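You operate a simulated robot arm through the tools that you are given. There is no shell and no other tool.

You run a simulated robot arm. Do the job below in one go: nothing can be reset, and whatever is moved stays where it is left.

## Task
Fill the can in the blue slider with 110 ml of water, then drop a valve cup into it.
Fine: slider in, green button once, slider out; take the valve cup from the short peg; orange switch off. Where these are worked on the way, their far stop is far enough and under half their travel is too little: blue slider.

It is judged by the outcome, as a careful person would: the job done as asked, and still so three seconds after it is handed in. It fails if anything else is knocked over, pushed out of place, dropped, spilled or broken.

## Robot
A 6-joint arm with a fingered hand, fixed in place. Base frame: the origin is at the foot of the arm, x ahead of it, y to its left, z up; the work surface is at about z = 90.2. Lengths are in cm, angles in rad, forces in N, time in s.
With the tool pointing down near the work surface it reaches from about 24 to 56 cm from the base axis. Its first joint turns from -2.897 to 2.897 rad. Payload 3.1 kg.
Tool frame: the origin (TCP) lies between the finger pads and is the grasp point; the fingertips stand 2.2 cm ahead of it; z points along the fingers, y is the line along which they close. Largest opening 13.2 cm; the body of the gripper starts 6 cm behind the TCP. The gripper is a hand of 4 fingers: y runs from the thumb to the fingers, the wrist lies at [0, 0, -21.8] in the tool frame, and closing takes about 1.5 s.
Orientation is told as [roll, pitch, yaw] about the base's x, y, z axes, in that order, counted from this pose: with the fingers straight down and closing along the base's y, the tool's x points along the base's -x, its y along +y and its z along -z.

## Interface
- The arm moves only by the tool send_rows. Its argument "deltas" is one flat list of numbers, 6 for each row, row after row: the shift along the tool's x, y, z in units of 30 mm (1.0 is 30 mm), then the turn, a rotation vector about the tool's x, y, z in units of 6 degrees (1.0 is 6 degrees). In form: [x, y, z, wx, wy, wz, x, y, z, wx, wy, wz, ...]. A call has 1 to 20 rows; each row shifts and turns the commanded pose from where the row before left it, along the tool's axes as they then stand. "fingers" is the finger opening in cm, from 0 to 13.2, set as the call begins (left out, the last holds). A call with a number of a shift or a turn outside -1 to 1 is refused whole. Rows are played at 5 a second. More than 5 cm and 0.15 rad between two rows, or a gripper value outside its range, and nothing of the call is played. Where a pose cannot be reached the arm comes as near as it can. A force on the tool above 90 N (or 10 N above the force at the start of the call, whichever is more), or a blocked arm, ends the call early, and 0.2 s more pass. The fingers move at their own pace (about 15.3 cm/s each) and stop on an object; they squeeze with about 22 N. The grip force told is the motor's: it shows also when the fingers shut on nothing. Time passes only in rows, and 0.2 s behind the last, so rows that do not move let the fingers close. It gives the time, the measured TCP pose, the force on the tool (base axes), the opening and the grip force at its end, in the units of the frame above (readings bear some noise), with the torque about the TCP (base axes, N m) and any sound that the robot's microphone picked up, and new pictures: "views" is both (left out), scene, wrist or none.
- Cameras (640 x 400 px; columns grow to the right, rows downward): "scene" is fixed at [21.93, 50.01, 147.74]; the picture's right is [-0.95, -0.31, 0.00], its down [-0.17, 0.52, -0.83] and it looks along [0.26, -0.79, -0.55] (base axes); focal length 314 px, centre (320, 200). "wrist" rides on the gripper at [5.3, -5.3, -8.4] in the tool frame; the picture's right is [0.71, 0.71, 0.00], its down [-0.53, 0.53, -0.67] and it looks along [-0.47, 0.47, 0.74] (tool axes); focal length 247 px, centre (320, 200). There is no depth. A picture from a camera that has moved, and an enlarged one, comes with that camera's place and axes in the base frame and with its lens.
- lift_body(by): slides the trunk up (or, below 0, down) by that many cm; the arm rides with it, the base frame stays. It gives what a move gives, with no picture.
- set_grasp(shape): the hand has 4 fingers and takes this shape, open, in about a second: jaw (thumb against the fingers, like two jaws); tri (thumb and two fingers); tip (a fingertip pinch); poke (one finger out to press); point (the index stretched); flat (the hand flat); cup (the hand cupped); fist (a fist). The gripper value then closes the fingers along that shape, each until it touches; the sizes above hold for jaw. It gives what a move gives, with no picture.
- enlarge(camera, box): a new picture of the part [left, top, right, bottom] of that camera's present view, enlarged. The clock stands still meanwhile.
- sign_off(): hands the job in; it is judged then, once.

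Nothing tells you positions but the pictures and the camera data. Unless the task says otherwise, let go and move clear before handing in.

The tools are called as name(argument=value, ...) on one line, values as JSON. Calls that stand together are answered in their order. send_rows: Moves the arm, as the interface text tells. Its arguments: {"type":"object","properties":{"deltas":{"type":"array","items":{"type":"number"}},"fingers":{"type":"number"},"views":{"type":"string","enum":["both","scene","wrist","none"]}},"required":["deltas"]} The other tools are called the same way: lift_body (by) slides the trunk up or down; set_grasp (shape) gives the hand a shape; enlarge (camera, box) takes an enlarged picture of a part of a camera's view; sign_off () hands the job in.

At the start:

```text
t: 0.0
ee_pos: [32.42, -22.96, 129.35]
tool_rot: [-0.001, 0.002, -0.001]
force: [-0.2, -0.3, 0.6]
moment: [0.0, 0.0, -0.01]
gripper_width: 13.21
grip_force: 0.0
shape: jaw
trunk travel left (down, up): [-32.5, 6.1]
```

scene: 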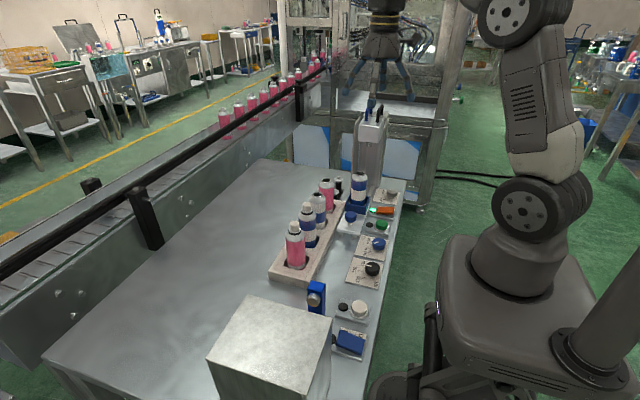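
wrist: 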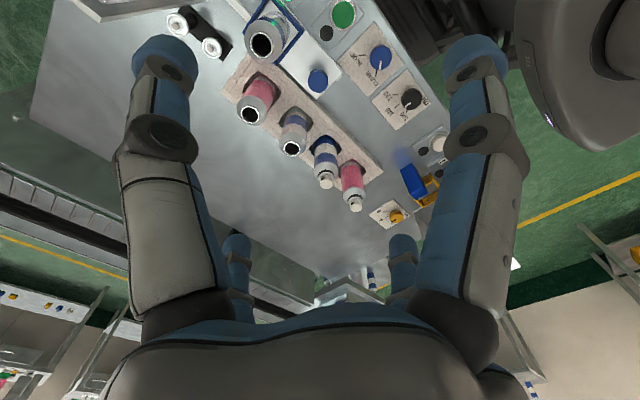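

I see a table with a filling machine, a blue slider holding a can, a rack of bottles, buttons and knobs, and a peg block. I'll enlarge both views before moving anything.

enlarge(camera="scene", box=[260, 90, 420, 190])

enlarge(camera="scene", box=[260, 170, 420, 270])

enlarge(camera="scene", box=[260, 260, 420, 360])

enlarge(camera="wrist", box=[160, 0, 320, 100])

enlarge(camera="wrist", box=[300, 0, 460, 100])

enlarge(camera="wrist", box=[300, 100, 460, 240])

```text
4.00 times, centred on (340, 140) of scene
camera zoom: at [21.93, 50.01, 147.74], right [-0.95, -0.31, 0.0], down [-0.17, 0.52, -0.83], along [0.26, -0.79, -0.55], focal length 1258 px, centre (240, 440)
```

zoom: 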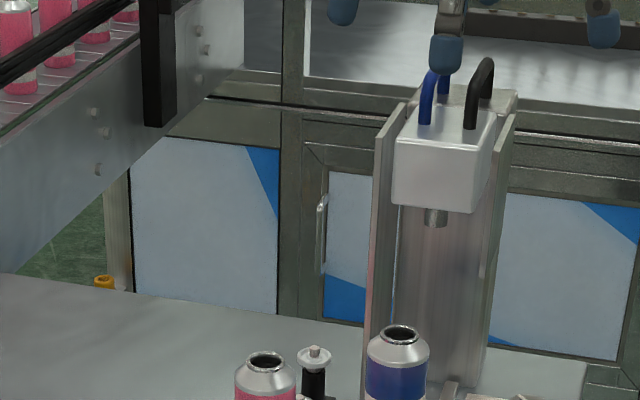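

```text
4.00 times, centred on (340, 220) of scene
camera zoom: at [21.93, 50.01, 147.74], right [-0.95, -0.31, 0.0], down [-0.17, 0.52, -0.83], along [0.26, -0.79, -0.55], focal length 1258 px, centre (240, 120)
```

zoom: 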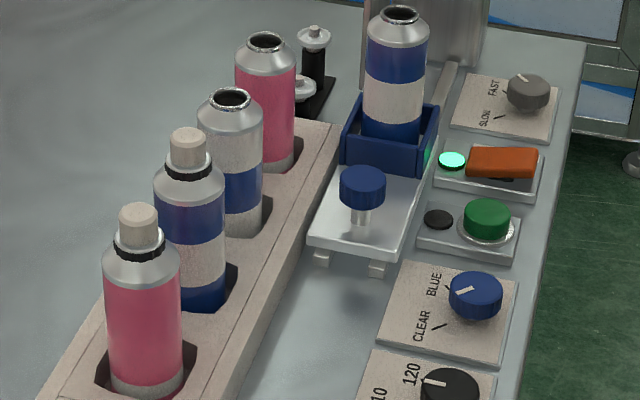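

```text
4.00 times, centred on (340, 310) of scene
camera zoom: at [21.93, 50.01, 147.74], right [-0.95, -0.31, 0.0], down [-0.17, 0.52, -0.83], along [0.26, -0.79, -0.55], focal length 1258 px, centre (240, -240)
```

zoom: 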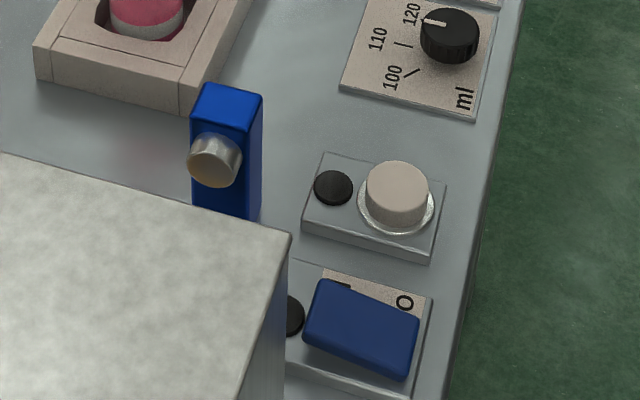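

```text
4.00 times, centred on (240, 50) of wrist
camera zoom: at [26.89, -28.46, 137.57], right [-0.71, 0.71, 0.0], down [0.53, 0.53, 0.67], along [0.47, 0.47, -0.74], focal length 988 px, centre (640, 800)
```

zoom: 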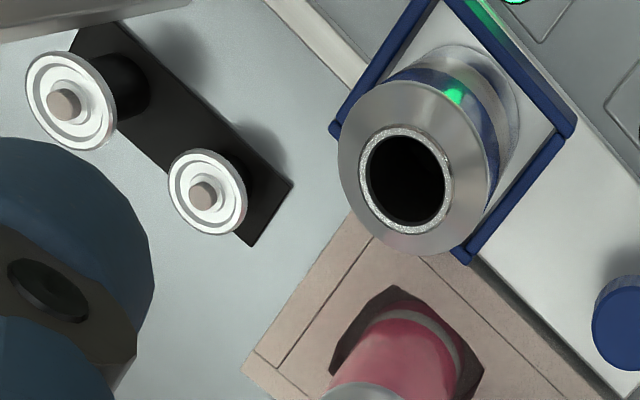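

```text
4.00 times, centred on (380, 50) of wrist
camera zoom: at [26.89, -28.46, 137.57], right [-0.71, 0.71, 0.0], down [0.53, 0.53, 0.67], along [0.47, 0.47, -0.74], focal length 988 px, centre (80, 800)
```

zoom: 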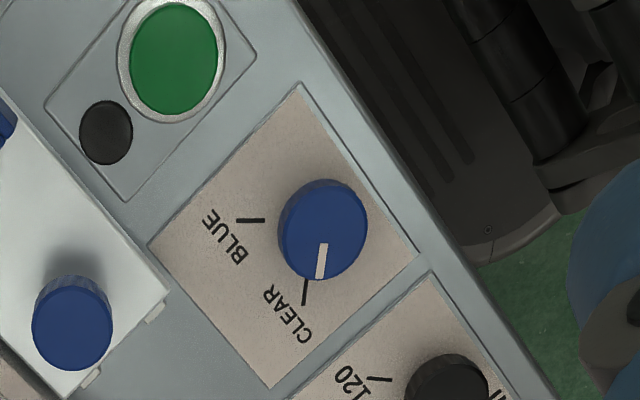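

```text
2.86 times, centred on (380, 170) of wrist
camera zoom: at [26.89, -28.46, 137.57], right [-0.71, 0.71, 0.0], down [0.53, 0.53, 0.67], along [0.47, 0.47, -0.74], focal length 706 px, centre (149, 286)
```

zoom: 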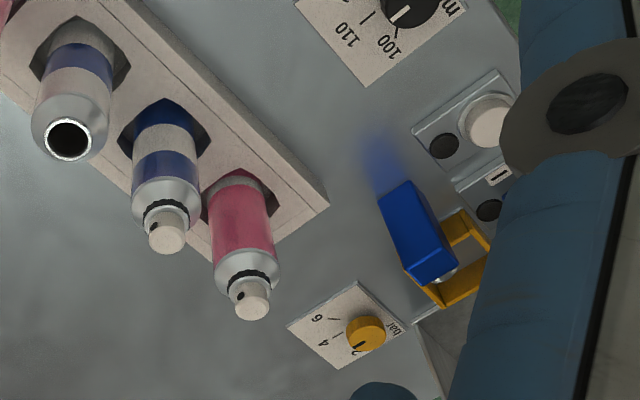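

The selector seems to point at CLEAR, but I'm not sure what the volume dial shows. I'll zoom in tighter on the dials and on the hand.

enlarge(camera="wrist", box=[370, 70, 450, 120])

enlarge(camera="wrist", box=[336, 25, 416, 75])

enlarge(camera="scene", box=[340, 230, 420, 280])

enlarge(camera="scene", box=[340, 180, 420, 230])

enlarge(camera="scene", box=[310, 0, 470, 100])

enlarge(camera="scene", box=[300, 165, 380, 215])

```text
8.00 times, centred on (410, 95) of wrist
camera zoom: at [26.89, -28.46, 137.57], right [-0.71, 0.71, 0.0], down [0.53, 0.53, 0.67], along [0.47, 0.47, -0.74], focal length 1976 px, centre (-400, 1040)
```

zoom: 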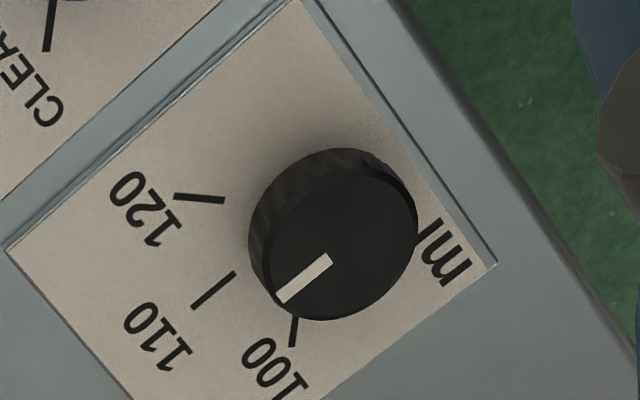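

```text
8.00 times, centred on (376, 50) of wrist
camera zoom: at [26.89, -28.46, 137.57], right [-0.71, 0.71, 0.0], down [0.53, 0.53, 0.67], along [0.47, 0.47, -0.74], focal length 1976 px, centre (-128, 1400)
```

zoom: 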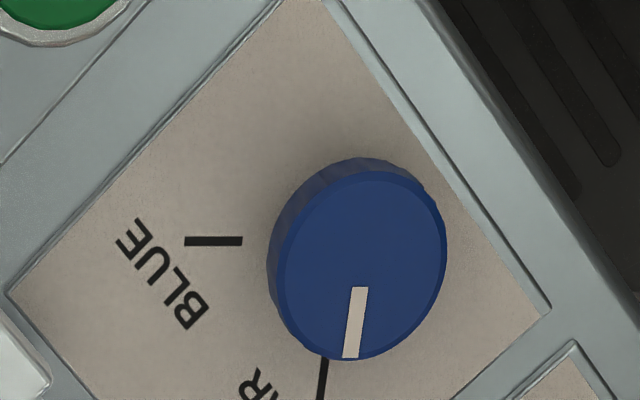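

```text
8.00 times, centred on (380, 255) of scene
camera zoom: at [21.93, 50.01, 147.74], right [-0.95, -0.31, 0.0], down [-0.17, 0.52, -0.83], along [0.26, -0.79, -0.55], focal length 2516 px, centre (-160, -240)
```

zoom: 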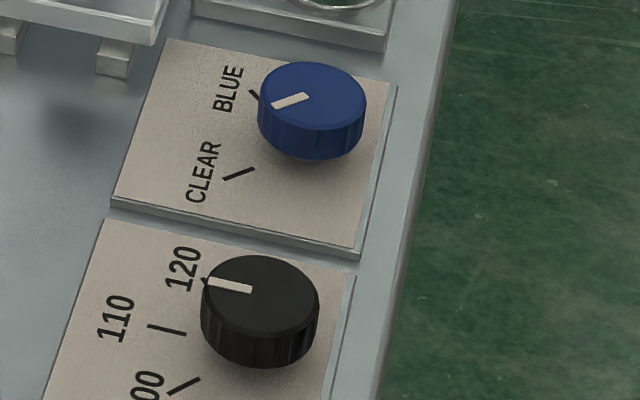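

```text
8.00 times, centred on (380, 205) of scene
camera zoom: at [21.93, 50.01, 147.74], right [-0.95, -0.31, 0.0], down [-0.17, 0.52, -0.83], along [0.26, -0.79, -0.55], focal length 2516 px, centre (-160, 160)
```

zoom: 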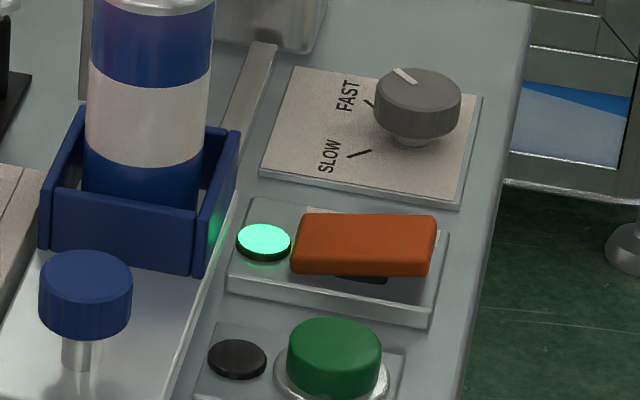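

```text
4.00 times, centred on (390, 50) of scene
camera zoom: at [21.93, 50.01, 147.74], right [-0.95, -0.31, 0.0], down [-0.17, 0.52, -0.83], along [0.26, -0.79, -0.55], focal length 1258 px, centre (40, 800)
```

zoom: 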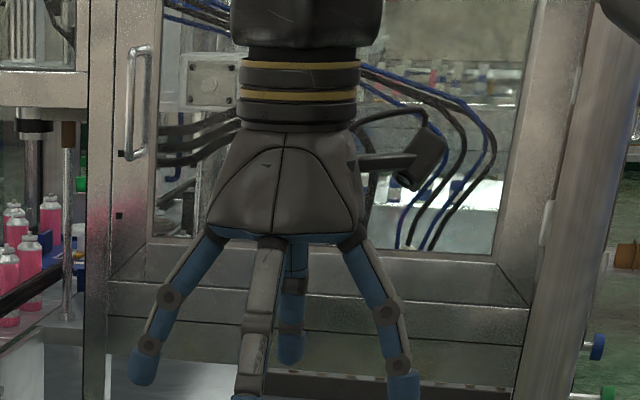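

```text
8.00 times, centred on (340, 190) of scene
camera zoom: at [21.93, 50.01, 147.74], right [-0.95, -0.31, 0.0], down [-0.17, 0.52, -0.83], along [0.26, -0.79, -0.55], focal length 2516 px, centre (160, 280)
```

zoom: 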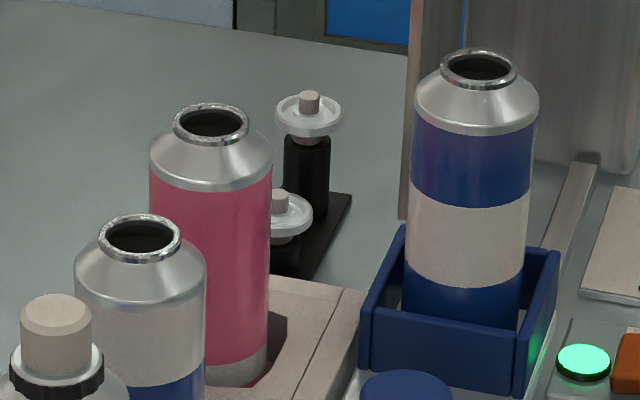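

Both dials already match: the volume pointer lines up with 110 and the selector with CLEAR. The slider knob is near (35.8, -20.2, 95), the can rim near (35.8, -29.4, 104), and the nozzle is around y = -41. Next I'll see how the hand closes in free air.

send_rows(deltas=[0, 0, 0, 0, 0, 0, 0, 0, 0, 0, 0, 0, 0, 0, 0, 0, 0, 0, 0, 0, 0, 0, 0, 0, 0, 0, 0, 0, 0, 0], fingers=3, views="both")

enlarge(camera="scene", box=[310, 0, 470, 100])

```text
t: 1.2
ee_pos: [32.31, -22.84, 129.18]
tool_rot: [0.0, 0.001, 0.001]
force: [0.6, -0.2, 0.6]
moment: [0.01, -0.01, -0.02]
gripper_width: 3.05
grip_force: 0.0
shape: jaw
trunk travel left (down, up): [-32.5, 6.1]
camera wrist: at [26.89, -28.46, 137.57], right [-0.71, 0.71, 0.0], down [0.53, 0.53, 0.67], along [0.47, 0.47, -0.74], focal length 247 px, centre (320, 200)
```

scene: 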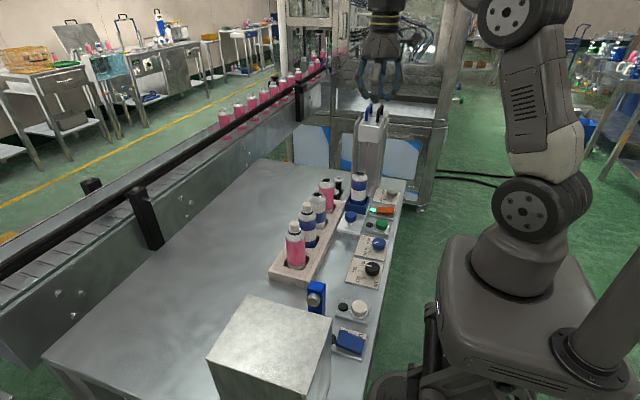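
wrist: 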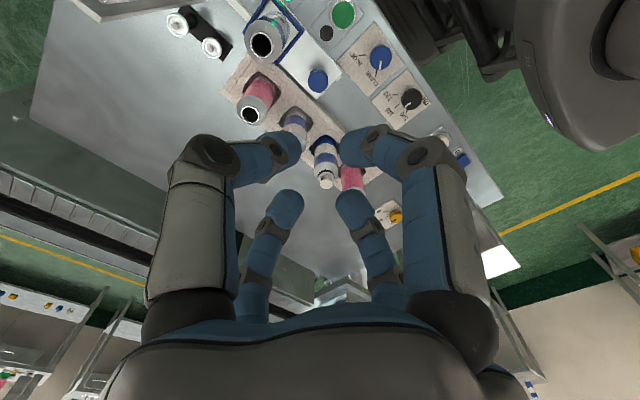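

```text
4.00 times, centred on (390, 50) of scene
camera zoom: at [21.93, 50.01, 147.74], right [-0.95, -0.31, 0.0], down [-0.17, 0.52, -0.83], along [0.26, -0.79, -0.55], focal length 1258 px, centre (40, 800)
```

zoom: 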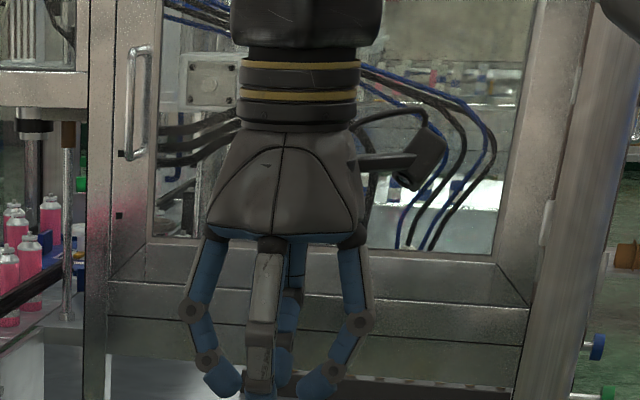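

The hand has four fingers spaced around the tool axis, and they close towards the centre. I'll try the poke and tip shapes in the air to see their geometry.

set_grasp(shape="poke")

enlarge(camera="scene", box=[310, 0, 470, 100])

enlarge(camera="wrist", box=[0, 0, 640, 400])

set_grasp(shape="tip")

enlarge(camera="scene", box=[310, 0, 470, 100])

enlarge(camera="wrist", box=[0, 0, 640, 400])

```text
t: 2.1
ee_pos: [32.3, -22.96, 129.2]
tool_rot: [0.0, 0.001, -0.001]
force: [0.7, 0.5, 0.2]
moment: [-0.02, 0.01, 0.03]
gripper_width: 0.02
grip_force: 0.1
shape: poke
trunk travel left (down, up): [-32.5, 6.1]
```

```text
4.00 times, centred on (390, 50) of scene
camera zoom: at [21.93, 50.01, 147.74], right [-0.95, -0.31, 0.0], down [-0.17, 0.52, -0.83], along [0.26, -0.79, -0.55], focal length 1258 px, centre (40, 800)
```

zoom: 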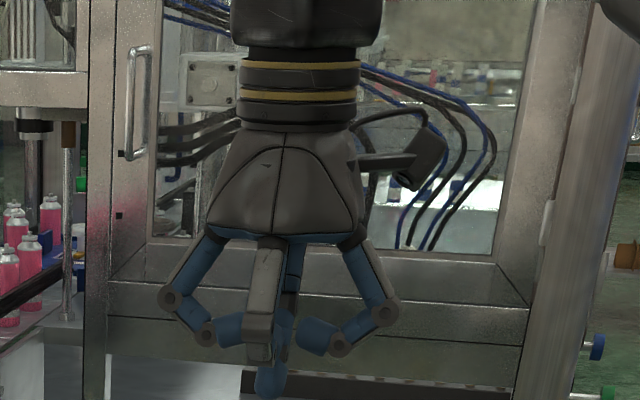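

```text
1.00 times, centred on (320, 200) of wrist (not enlarged: the box is as wide or as high as the picture)
camera zoom: at [26.89, -28.46, 137.57], right [-0.71, 0.71, 0.0], down [0.53, 0.53, 0.67], along [0.47, 0.47, -0.74], focal length 247 px, centre (320, 200)
```

zoom: 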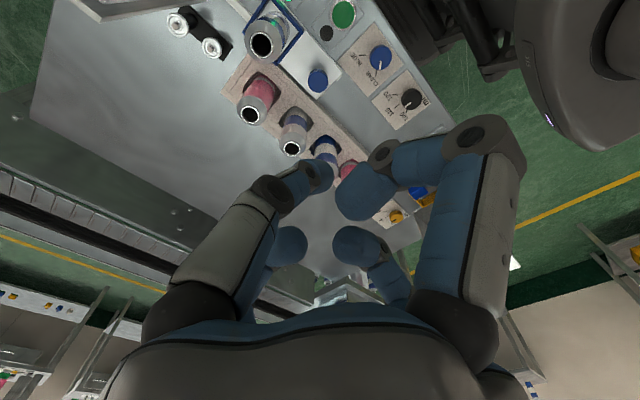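

```text
t: 3.0
ee_pos: [32.44, -23.03, 129.26]
tool_rot: [0.001, -0.001, 0.001]
force: [0.9, -0.5, -0.5]
moment: [-0.01, 0.0, -0.02]
gripper_width: 13.18
grip_force: 0.1
shape: tip
trunk travel left (down, up): [-32.5, 6.1]
```

```text
4.00 times, centred on (390, 50) of scene
camera zoom: at [21.93, 50.01, 147.74], right [-0.95, -0.31, 0.0], down [-0.17, 0.52, -0.83], along [0.26, -0.79, -0.55], focal length 1258 px, centre (40, 800)
```

zoom: 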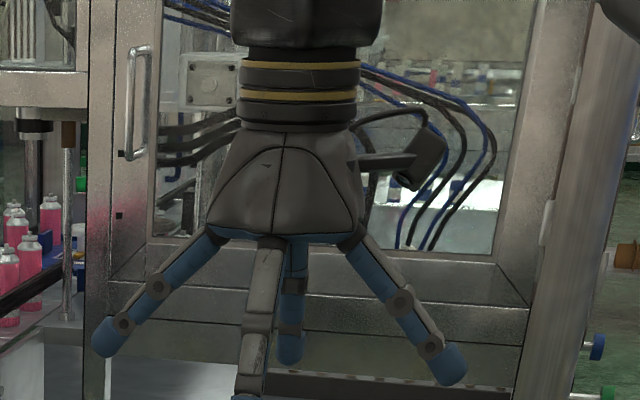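

```text
1.00 times, centred on (320, 200) of wrist (not enlarged: the box is as wide or as high as the picture)
camera zoom: at [26.89, -28.46, 137.57], right [-0.71, 0.71, 0.0], down [0.53, 0.53, 0.67], along [0.47, 0.47, -0.74], focal length 247 px, centre (320, 200)
```

zoom: 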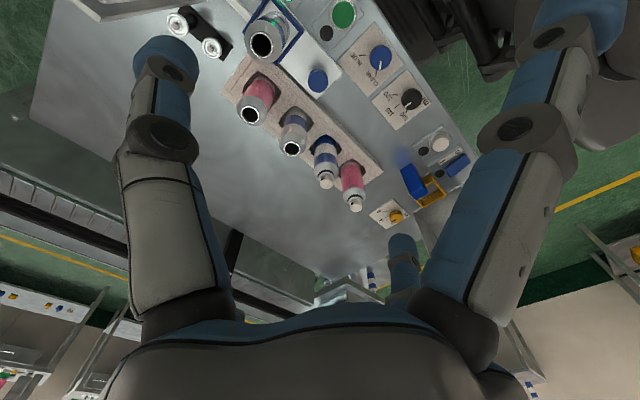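

In poke the index sits on the tool axis, and in tip the two fingers along y pinch. I'll grip the slider knob with jaw, yawed 45° and leaned back to +y so the fingers stay clear of the can and bottles. First I move above the knob.

set_grasp(shape="jaw")

send_rows(deltas=[-0.57, 0.47, 0.9, 0, 0, 0, -0.57, 0.47, 0.9, 0, 0, 0, 0, 0, 0.9, 0, 0, 0, 0, 0, 0.9, 0, 0, 0, 0, 0, 0.9, 0, 0, 0, 0, 0, 0.9, 0, 0, 0, 0, 0, 0.9, 0, 0, 0, 0, 0, 0, 0, 0, 1, 0, 0, 0, 0, 0, 1, 0, 0, 0, 0, 0, 1, 0, 0, 0, 0, 0, 1, 0, 0, 0, 0, 0, 1, 0, 0, 0, 0, 0, 1, 0, 0, 0, 0, 0, 1, 0, 0, 0, 0, 0, 0.5, 0, 0, 0, 0.707, -0.707, 0, 0, 0, 0, 0.707, -0.707, 0, 0, 0, 0, 0.707, -0.707, 0], fingers=6.5, views="both")

enlarge(camera="scene", box=[260, 80, 460, 240])

```text
t: 3.9
ee_pos: [32.4, -22.89, 129.25]
tool_rot: [0.001, 0.001, -0.001]
force: [0.5, -0.1, 0.4]
moment: [-0.01, 0.0, 0.04]
gripper_width: 13.2
grip_force: 0.0
shape: jaw
trunk travel left (down, up): [-32.5, 6.1]
```

```text
t: 7.7
ee_pos: [35.77, -20.08, 110.38]
tool_rot: [-0.224, -0.222, -0.763]
force: [-0.2, -0.1, -0.3]
moment: [0.02, 0.0, 0.03]
gripper_width: 6.54
grip_force: 0.0
shape: jaw
trunk travel left (down, up): [-32.5, 6.1]
camera wrist: at [28.13, -17.68, 118.24], right [0.0, 0.95, -0.31], down [0.74, 0.21, 0.64], along [0.67, -0.23, -0.71], focal length 247 px, centre (320, 200)
```

scene: 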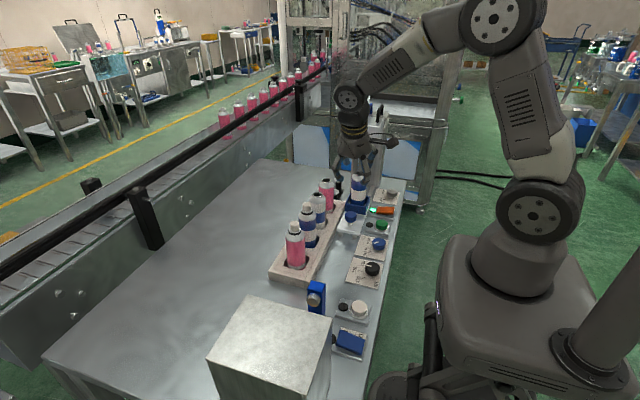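
wrist: 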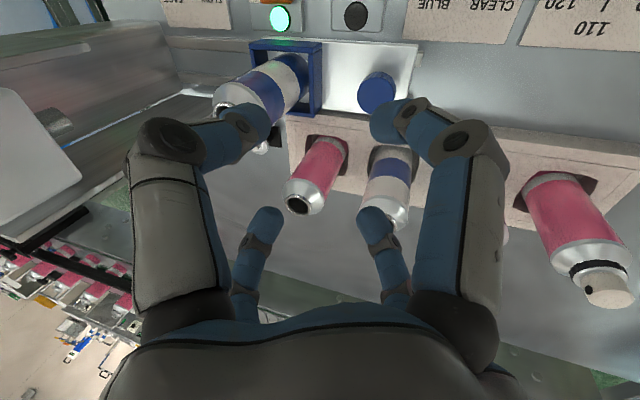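

```text
2.50 times, centred on (360, 160) of scene
camera zoom: at [21.93, 50.01, 147.74], right [-0.95, -0.31, 0.0], down [-0.17, 0.52, -0.83], along [0.26, -0.79, -0.55], focal length 786 px, centre (220, 300)
```

zoom: 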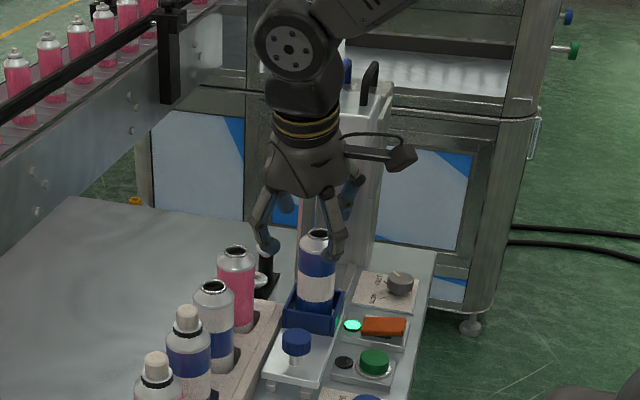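

The hand is centred over the knob and the rays from both cameras agree. I'll descend most of the way and then check.

send_rows(deltas=[0.2, 0.2, 0.872, 0, 0, 0, 0.2, 0.2, 0.872, 0, 0, 0, 0.2, 0.2, 0.872, 0, 0, 0, 0.2, 0.2, 0.872, 0, 0, 0], fingers=6.5, views="both")

enlarge(camera="scene", box=[290, 140, 418, 220])

```text
t: 8.7
ee_pos: [35.85, -20.17, 99.21]
tool_rot: [-0.224, -0.22, -0.761]
force: [0.0, 0.0, -0.1]
moment: [0.01, 0.02, -0.01]
gripper_width: 6.56
grip_force: 0.0
shape: jaw
trunk travel left (down, up): [-32.5, 6.1]
camera wrist: at [28.15, -17.77, 107.13], right [0.0, 0.95, -0.31], down [0.74, 0.21, 0.64], along [0.67, -0.23, -0.71], focal length 247 px, centre (320, 200)
```

scene: 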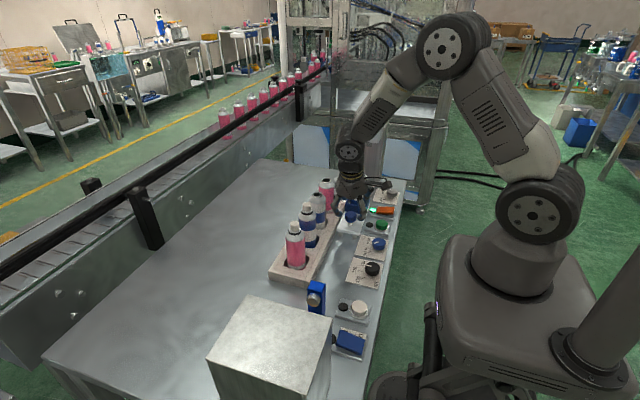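
wrist: 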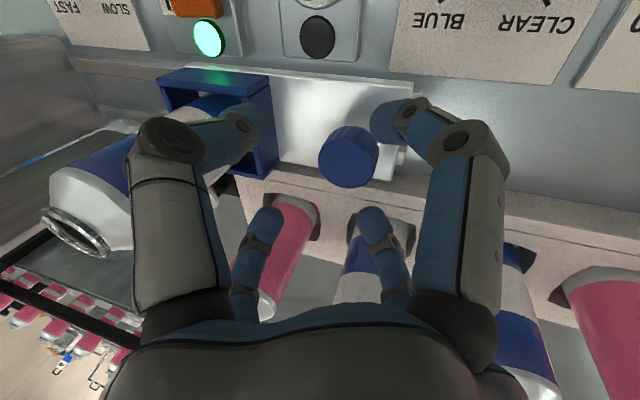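

```text
5.00 times, centred on (354, 180) of scene
camera zoom: at [21.93, 50.01, 147.74], right [-0.95, -0.31, 0.0], down [-0.17, 0.52, -0.83], along [0.26, -0.79, -0.55], focal length 1572 px, centre (150, 300)
```

zoom: 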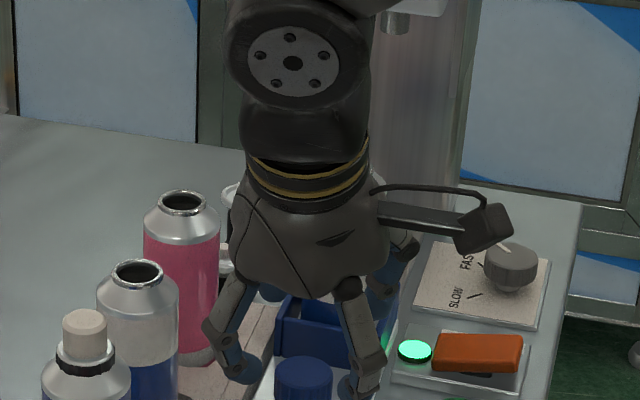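

The fingers straddle the knob with room to spare. I'll go down to knob height and close.

send_rows(deltas=[0.177, 0.13, 0.56, 0, 0, 0, 0.177, 0.13, 0.56, 0, 0, 0, 0, 0, 0, 0, 0, 0], fingers=6.5, views="both")

enlarge(camera="scene", box=[300, 160, 396, 220])

```text
t: 9.5
ee_pos: [35.65, -19.84, 95.56]
tool_rot: [-0.226, -0.219, -0.76]
force: [-0.3, 0.4, -0.2]
moment: [-0.03, 0.01, 0.01]
gripper_width: 6.54
grip_force: 0.1
shape: jaw
trunk travel left (down, up): [-32.5, 6.1]
camera wrist: at [27.98, -17.53, 103.55], right [0.0, 0.95, -0.31], down [0.74, 0.21, 0.64], along [0.67, -0.23, -0.71], focal length 247 px, centre (320, 200)
```

scene: 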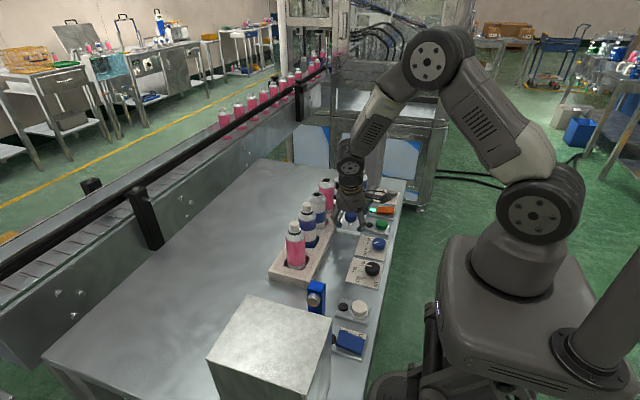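
wrist: 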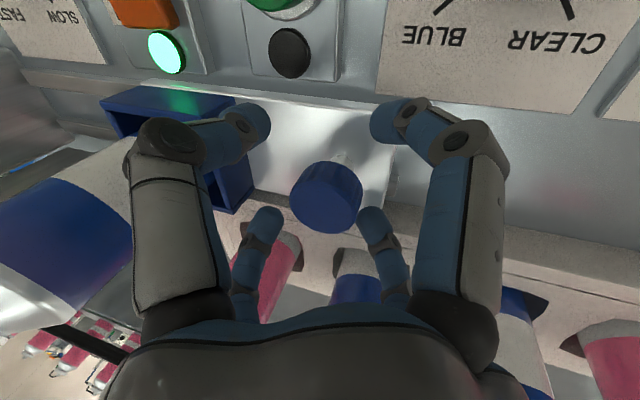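

```text
6.67 times, centred on (348, 190) of scene
camera zoom: at [21.93, 50.01, 147.74], right [-0.95, -0.31, 0.0], down [-0.17, 0.52, -0.83], along [0.26, -0.79, -0.55], focal length 2097 px, centre (133, 267)
```

zoom: 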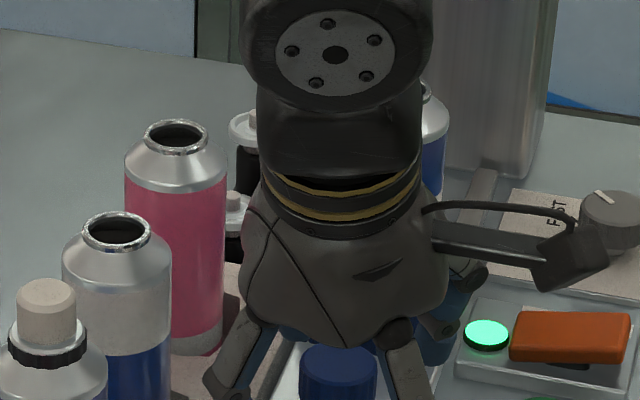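

The knob sits inside the ring of fingers, so I'm closing on it.

send_rows(deltas=[0, 0, 0, 0, 0, 0, 0, 0, 0, 0, 0, 0, 0, 0, 0, 0, 0, 0, 0, 0, 0, 0, 0, 0, 0, 0, 0, 0, 0, 0, 0, 0, 0, 0, 0, 0, 0, 0, 0, 0, 0, 0], fingers=2, views="both")

```text
t: 11.1
ee_pos: [35.65, -19.94, 95.72]
tool_rot: [-0.224, -0.219, -0.761]
force: [2.1, 0.4, -1.0]
moment: [-0.05, 0.0, -0.01]
gripper_width: 2.11
grip_force: 0.0
shape: jaw
trunk travel left (down, up): [-32.5, 6.1]
camera wrist: at [28.02, -17.52, 103.56], right [0.0, 0.95, -0.31], down [0.74, 0.21, 0.64], along [0.67, -0.23, -0.71], focal length 247 px, centre (320, 200)
```

scene: 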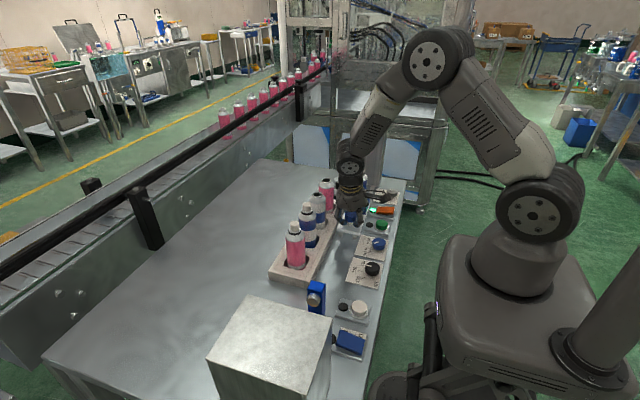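
wrist: 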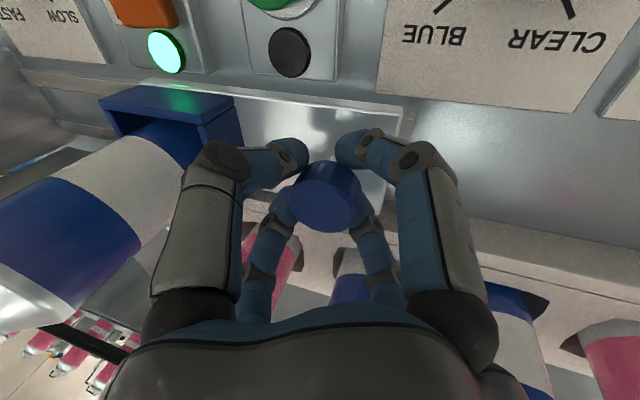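

The fingers stopped at the width I set and show no grip force yet, so I'll close further.

send_rows(deltas=[0, 0, 0, 0, 0, 0, 0, 0, 0, 0, 0, 0, 0, 0, 0, 0, 0, 0, 0, 0, 0, 0, 0, 0, 0, 0, 0, 0, 0, 0, 0, 0, 0, 0, 0, 0], fingers=0, views="wrist")

```text
t: 12.5
ee_pos: [35.64, -20.15, 95.54]
tool_rot: [-0.227, -0.217, -0.763]
force: [-4.2, -3.4, -27.2]
moment: [-0.37, 0.15, -0.19]
gripper_width: 1.62
grip_force: 21.9
shape: jaw
trunk travel left (down, up): [-32.5, 6.1]
camera wrist: at [28.02, -17.65, 103.47], right [0.0, 0.95, -0.31], down [0.75, 0.2, 0.63], along [0.67, -0.23, -0.71], focal length 247 px, centre (320, 200)
```

wrist: 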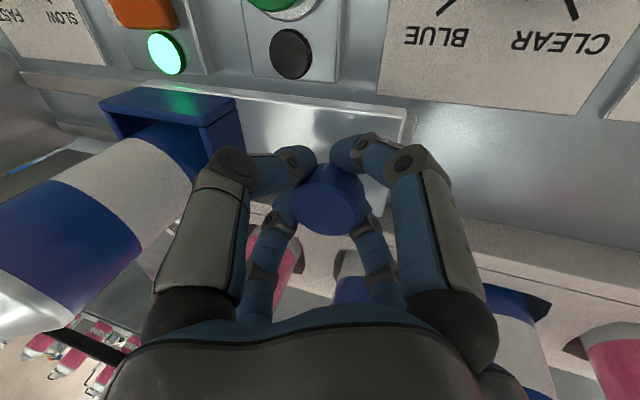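

The fingers have hooked under the knob and pull up on it. I'll ease them to a loose cage and push the slider slowly in (−y).

send_rows(deltas=[0, 0, 0, 0, 0, 0, 0, 0, 0, 0, 0, 0, -0.067, -0.067, 0.031, 0, 0, 0, -0.134, -0.134, 0.062, 0, 0, 0, -0.134, -0.134, 0.062, 0, 0, 0, -0.134, -0.134, 0.062, 0, 0, 0, -0.134, -0.134, 0.062, 0, 0, 0, -0.134, -0.134, 0.062, 0, 0, 0, -0.134, -0.134, 0.062, 0, 0, 0, -0.134, -0.134, 0.062, 0, 0, 0, -0.067, -0.067, 0.031, 0, 0, 0], fingers=2.1, views="both")

enlarge(camera="scene", box=[290, 120, 418, 200])

```text
t: 14.9
ee_pos: [35.76, -24.8, 95.59]
tool_rot: [-0.228, -0.218, -0.761]
force: [4.1, 1.7, -2.6]
moment: [-0.03, 0.0, -0.07]
gripper_width: 2.14
grip_force: 0.0
shape: jaw
trunk travel left (down, up): [-32.5, 6.1]
camera wrist: at [27.96, -22.29, 103.58], right [0.0, 0.95, -0.31], down [0.74, 0.21, 0.63], along [0.67, -0.23, -0.71], focal length 247 px, centre (320, 200)
```

scene: 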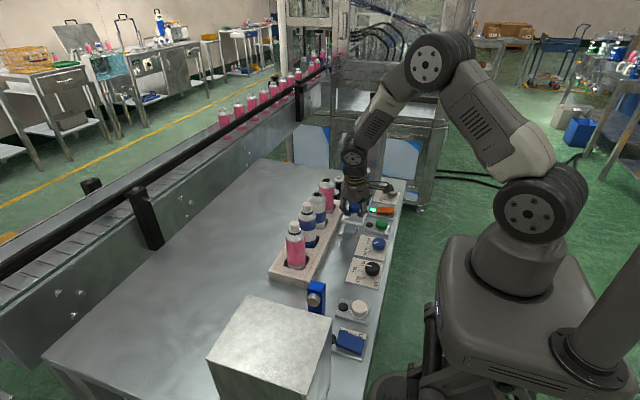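
wrist: 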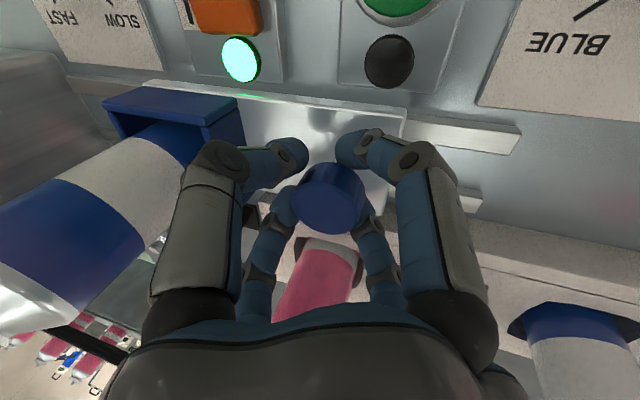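

```text
5.00 times, centred on (354, 160) of scene
camera zoom: at [21.93, 50.01, 147.74], right [-0.95, -0.31, 0.0], down [-0.17, 0.52, -0.83], along [0.26, -0.79, -0.55], focal length 1572 px, centre (150, 400)
```

zoom: 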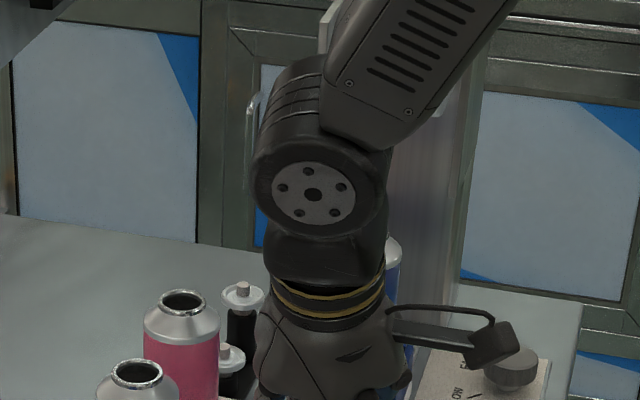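

The slider is following smoothly, so I'll keep pushing.

send_rows(deltas=[-0.067, -0.067, 0.031, 0, 0, 0, -0.134, -0.134, 0.062, 0, 0, 0, -0.134, -0.134, 0.062, 0, 0, 0, -0.134, -0.134, 0.062, 0, 0, 0, -0.134, -0.134, 0.062, 0, 0, 0, -0.134, -0.134, 0.062, 0, 0, 0, -0.134, -0.134, 0.062, 0, 0, 0, -0.067, -0.067, 0.031, 0, 0, 0], fingers=2.1, views="both")

enlarge(camera="scene", box=[290, 100, 418, 180])

```text
t: 16.7
ee_pos: [35.62, -28.99, 95.63]
tool_rot: [-0.226, -0.221, -0.761]
force: [1.9, 1.5, -3.4]
moment: [-0.03, -0.01, -0.02]
gripper_width: 2.13
grip_force: 0.0
shape: jaw
trunk travel left (down, up): [-32.5, 6.1]
camera wrist: at [28.0, -26.49, 103.56], right [0.0, 0.95, -0.31], down [0.74, 0.21, 0.64], along [0.67, -0.23, -0.71], focal length 247 px, centre (320, 200)
```

scene: 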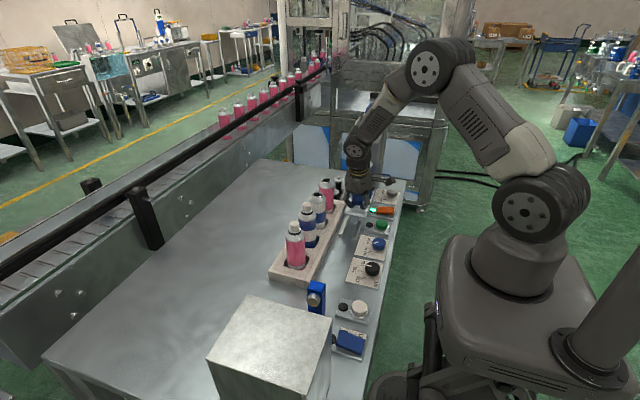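
wrist: 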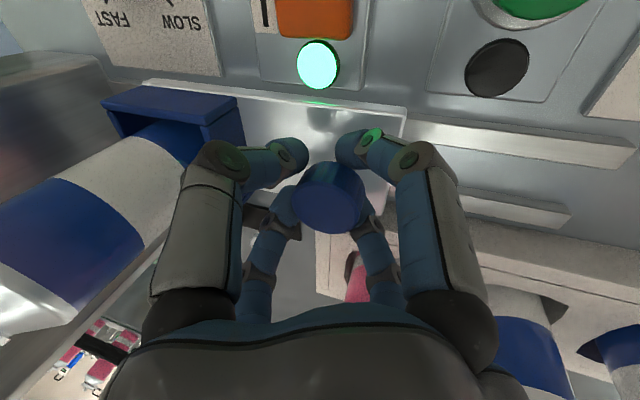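

```text
5.00 times, centred on (354, 140) of scene
camera zoom: at [21.93, 50.01, 147.74], right [-0.95, -0.31, 0.0], down [-0.17, 0.52, -0.83], along [0.26, -0.79, -0.55], focal length 1572 px, centre (150, 500)
```

zoom: 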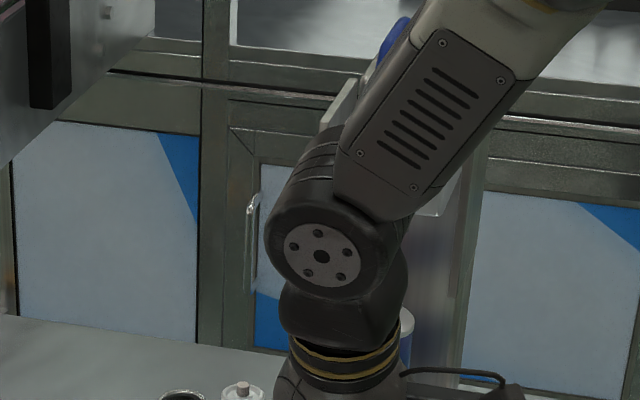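

Still free. I'll take smaller steps as I near the stop.

send_rows(deltas=[-0.067, -0.067, 0.031, 0, 0, 0, -0.067, -0.067, 0.031, 0, 0, 0, -0.067, -0.067, 0.031, 0, 0, 0, -0.067, -0.067, 0.031, 0, 0, 0, -0.067, -0.067, 0.031, 0, 0, 0, -0.067, -0.067, 0.031, 0, 0, 0], fingers=2.1, views="wrist")

```text
t: 18.1
ee_pos: [35.73, -30.6, 95.57]
tool_rot: [-0.227, -0.22, -0.761]
force: [2.5, 1.2, -4.5]
moment: [-0.01, -0.03, -0.02]
gripper_width: 2.13
grip_force: 0.0
shape: jaw
trunk travel left (down, up): [-32.5, 6.1]
camera wrist: at [27.97, -28.26, 103.58], right [0.0, 0.95, -0.31], down [0.74, 0.21, 0.63], along [0.67, -0.23, -0.71], focal length 247 px, centre (320, 200)
```

wrist: 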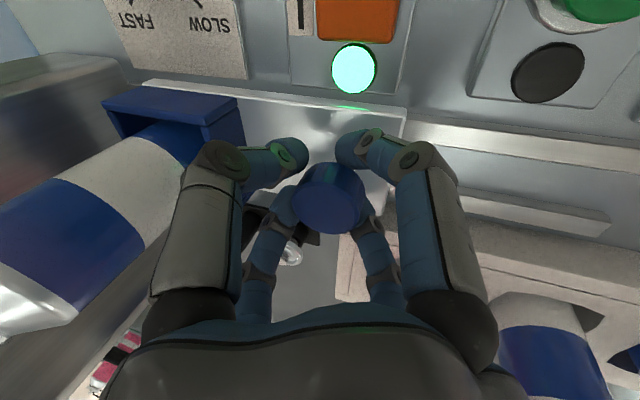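

send_rows(deltas=[-0.067, -0.067, 0.031, 0, 0, 0, -0.067, -0.067, 0.031, 0, 0, 0, -0.067, -0.067, 0.031, 0, 0, 0, -0.067, -0.067, 0.031, 0, 0, 0], fingers=2.1, views="both")

enlarge(camera="scene", box=[290, 100, 418, 180])

```text
t: 19.1
ee_pos: [35.73, -32.04, 95.59]
tool_rot: [-0.224, -0.22, -0.76]
force: [1.8, -0.5, -3.3]
moment: [-0.02, -0.01, -0.01]
gripper_width: 2.15
grip_force: 0.1
shape: jaw
trunk travel left (down, up): [-32.5, 6.1]
camera wrist: at [27.98, -29.48, 103.55], right [0.0, 0.95, -0.31], down [0.74, 0.21, 0.64], along [0.67, -0.23, -0.71], focal length 247 px, centre (320, 200)
```

scene: 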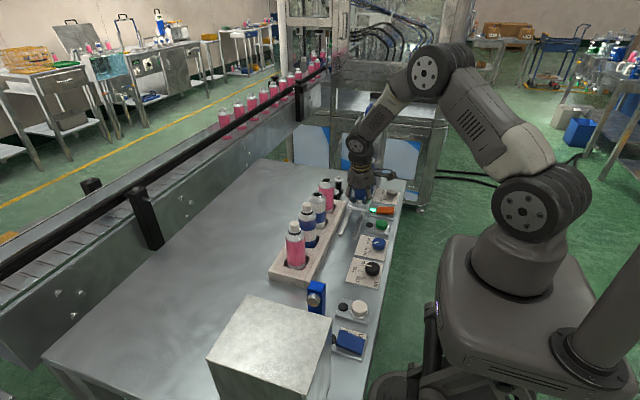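
wrist: 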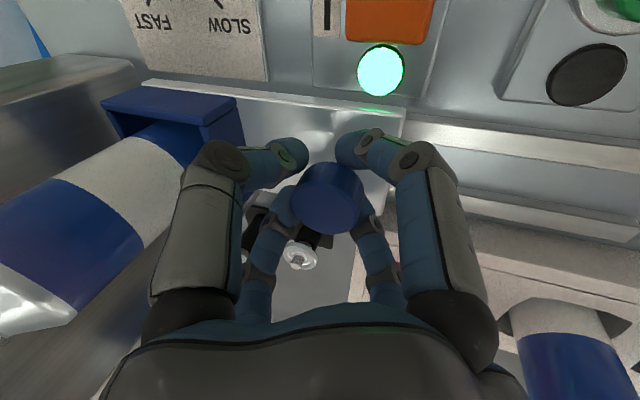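

```text
5.00 times, centred on (354, 140) of scene
camera zoom: at [21.93, 50.01, 147.74], right [-0.95, -0.31, 0.0], down [-0.17, 0.52, -0.83], along [0.26, -0.79, -0.55], focal length 1572 px, centre (150, 500)
```

zoom: 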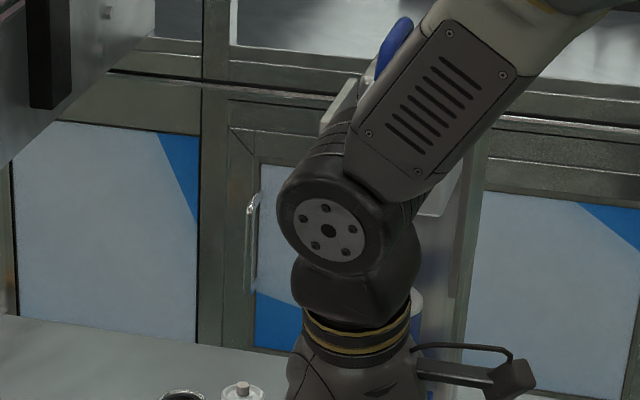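

No stop felt yet, so I'll continue gently.

send_rows(deltas=[-0.067, -0.067, 0.031, 0, 0, 0, -0.067, -0.067, 0.031, 0, 0, 0, -0.067, -0.067, 0.031, 0, 0, 0], fingers=2.1, views="wrist")

```text
t: 19.9
ee_pos: [35.59, -32.92, 95.57]
tool_rot: [-0.227, -0.219, -0.761]
force: [0.7, 6.0, -4.0]
moment: [0.01, 0.03, 0.03]
gripper_width: 2.14
grip_force: 0.1
shape: jaw
trunk travel left (down, up): [-32.5, 6.1]
camera wrist: at [27.94, -30.3, 103.59], right [0.0, 0.95, -0.31], down [0.74, 0.21, 0.63], along [0.67, -0.23, -0.71], focal length 247 px, centre (320, 200)
```

wrist: 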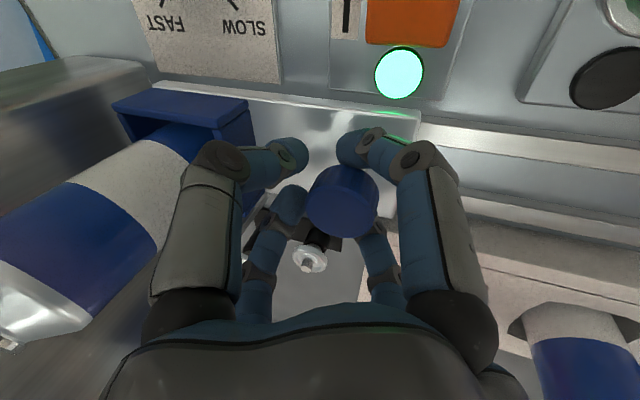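

The reaction rose to 6 N and the knob slipped within the cage, so it's at the stop. One more small nudge will confirm it.

send_rows(deltas=[-0.067, -0.067, 0.031, 0, 0, 0, -0.045, -0.045, 0.02, 0, 0, 0, 0, 0, 0, 0, 0, 0], fingers=2.1, views="wrist")

```text
t: 20.7
ee_pos: [35.63, -33.19, 95.7]
tool_rot: [-0.227, -0.22, -0.761]
force: [1.5, 5.5, -3.6]
moment: [0.02, 0.01, 0.02]
gripper_width: 2.16
grip_force: 0.1
shape: jaw
trunk travel left (down, up): [-32.5, 6.1]
camera wrist: at [27.97, -30.78, 103.6], right [0.0, 0.95, -0.31], down [0.74, 0.21, 0.64], along [0.67, -0.23, -0.71], focal length 247 px, centre (320, 200)
```

wrist: 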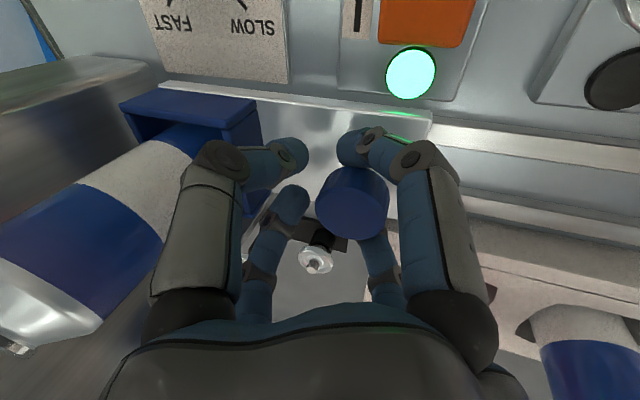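

The slider is at its far stop. I'll recentre, open, and retreat along the tool axis.

send_rows(deltas=[0.157, 0.157, -0.072, 0, 0, 0, 0, 0, 0, 0, 0, 0], fingers=2.2, views="none")

send_rows(deltas=[0, 0, 0, 0, 0, 0, 0, 0, 0, 0, 0, 0, 0, 0, 0, 0, 0, 0, 0, 0, 0, 0, 0, 0, 0, 0, 0, 0, 0, 0], fingers=6.5, views="wrist")

```text
t: 21.3
ee_pos: [35.56, -32.54, 95.62]
tool_rot: [-0.225, -0.219, -0.762]
force: [1.1, -3.2, -5.6]
moment: [-0.11, 0.03, -0.04]
gripper_width: 2.22
grip_force: 0.1
shape: jaw
trunk travel left (down, up): [-32.5, 6.1]
```

```text
t: 22.5
ee_pos: [35.56, -32.56, 95.62]
tool_rot: [-0.225, -0.219, -0.761]
force: [0.1, -0.5, 1.1]
moment: [0.0, 0.01, 0.0]
gripper_width: 6.47
grip_force: 0.0
shape: jaw
trunk travel left (down, up): [-32.5, 6.1]
camera wrist: at [27.89, -30.11, 103.63], right [0.0, 0.95, -0.31], down [0.74, 0.21, 0.64], along [0.67, -0.23, -0.71], focal length 247 px, centre (320, 200)
```

wrist: 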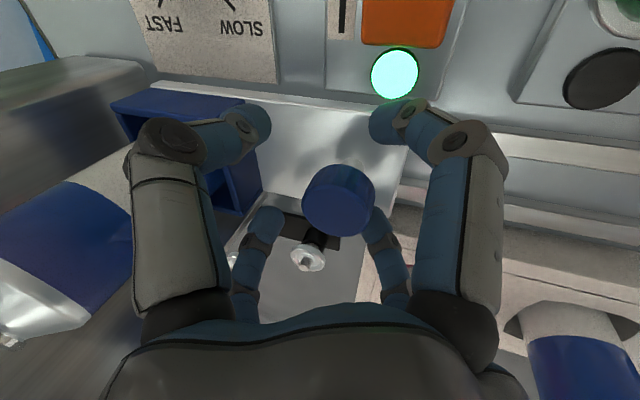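

send_rows(deltas=[0, 0, -0.5, 0, 0, 0, 0, 0, -0.85, 0, 0, 0, 0, 0, -0.85, 0, 0, 0, 0, 0, -0.85, 0, 0, 0, 0, 0, -0.85, 0, 0, 0, 0, 0, -0.85, 0, 0, 0, 0, 0, -0.85, 0, 0, 0], fingers=6.5, views="both")

enlarge(camera="scene", box=[300, 110, 428, 190])

```text
t: 24.1
ee_pos: [35.6, -27.38, 111.52]
tool_rot: [-0.228, -0.22, -0.761]
force: [-0.3, 0.7, 0.4]
moment: [-0.02, 0.02, 0.0]
gripper_width: 6.43
grip_force: 0.1
shape: jaw
trunk travel left (down, up): [-32.5, 6.1]
camera wrist: at [27.9, -24.9, 119.57], right [0.0, 0.95, -0.31], down [0.74, 0.21, 0.64], along [0.67, -0.23, -0.71], focal length 247 px, centre (320, 200)
```

scene: 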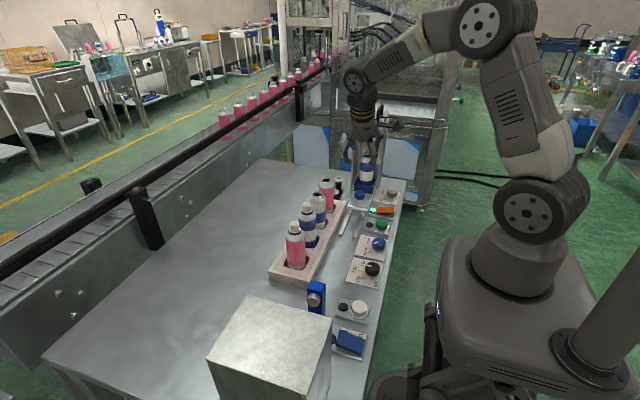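
wrist: 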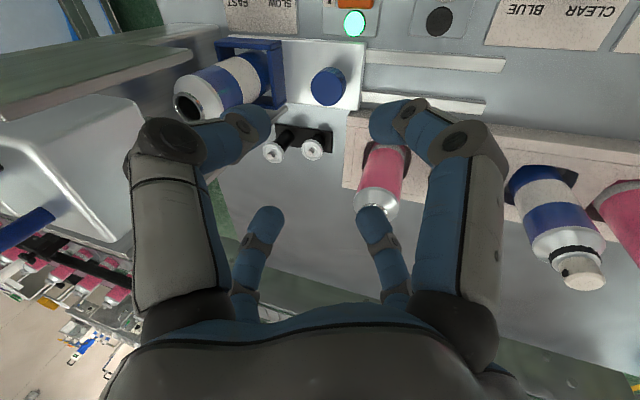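

```text
5.00 times, centred on (364, 150) of scene
camera zoom: at [21.93, 50.01, 147.74], right [-0.95, -0.31, 0.0], down [-0.17, 0.52, -0.83], along [0.26, -0.79, -0.55], focal length 1572 px, centre (100, 450)
```

zoom: 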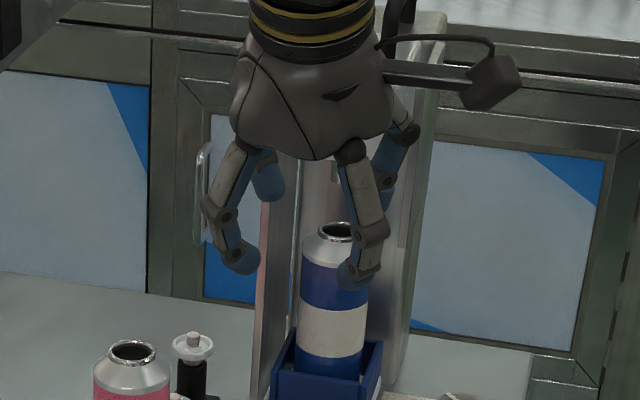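

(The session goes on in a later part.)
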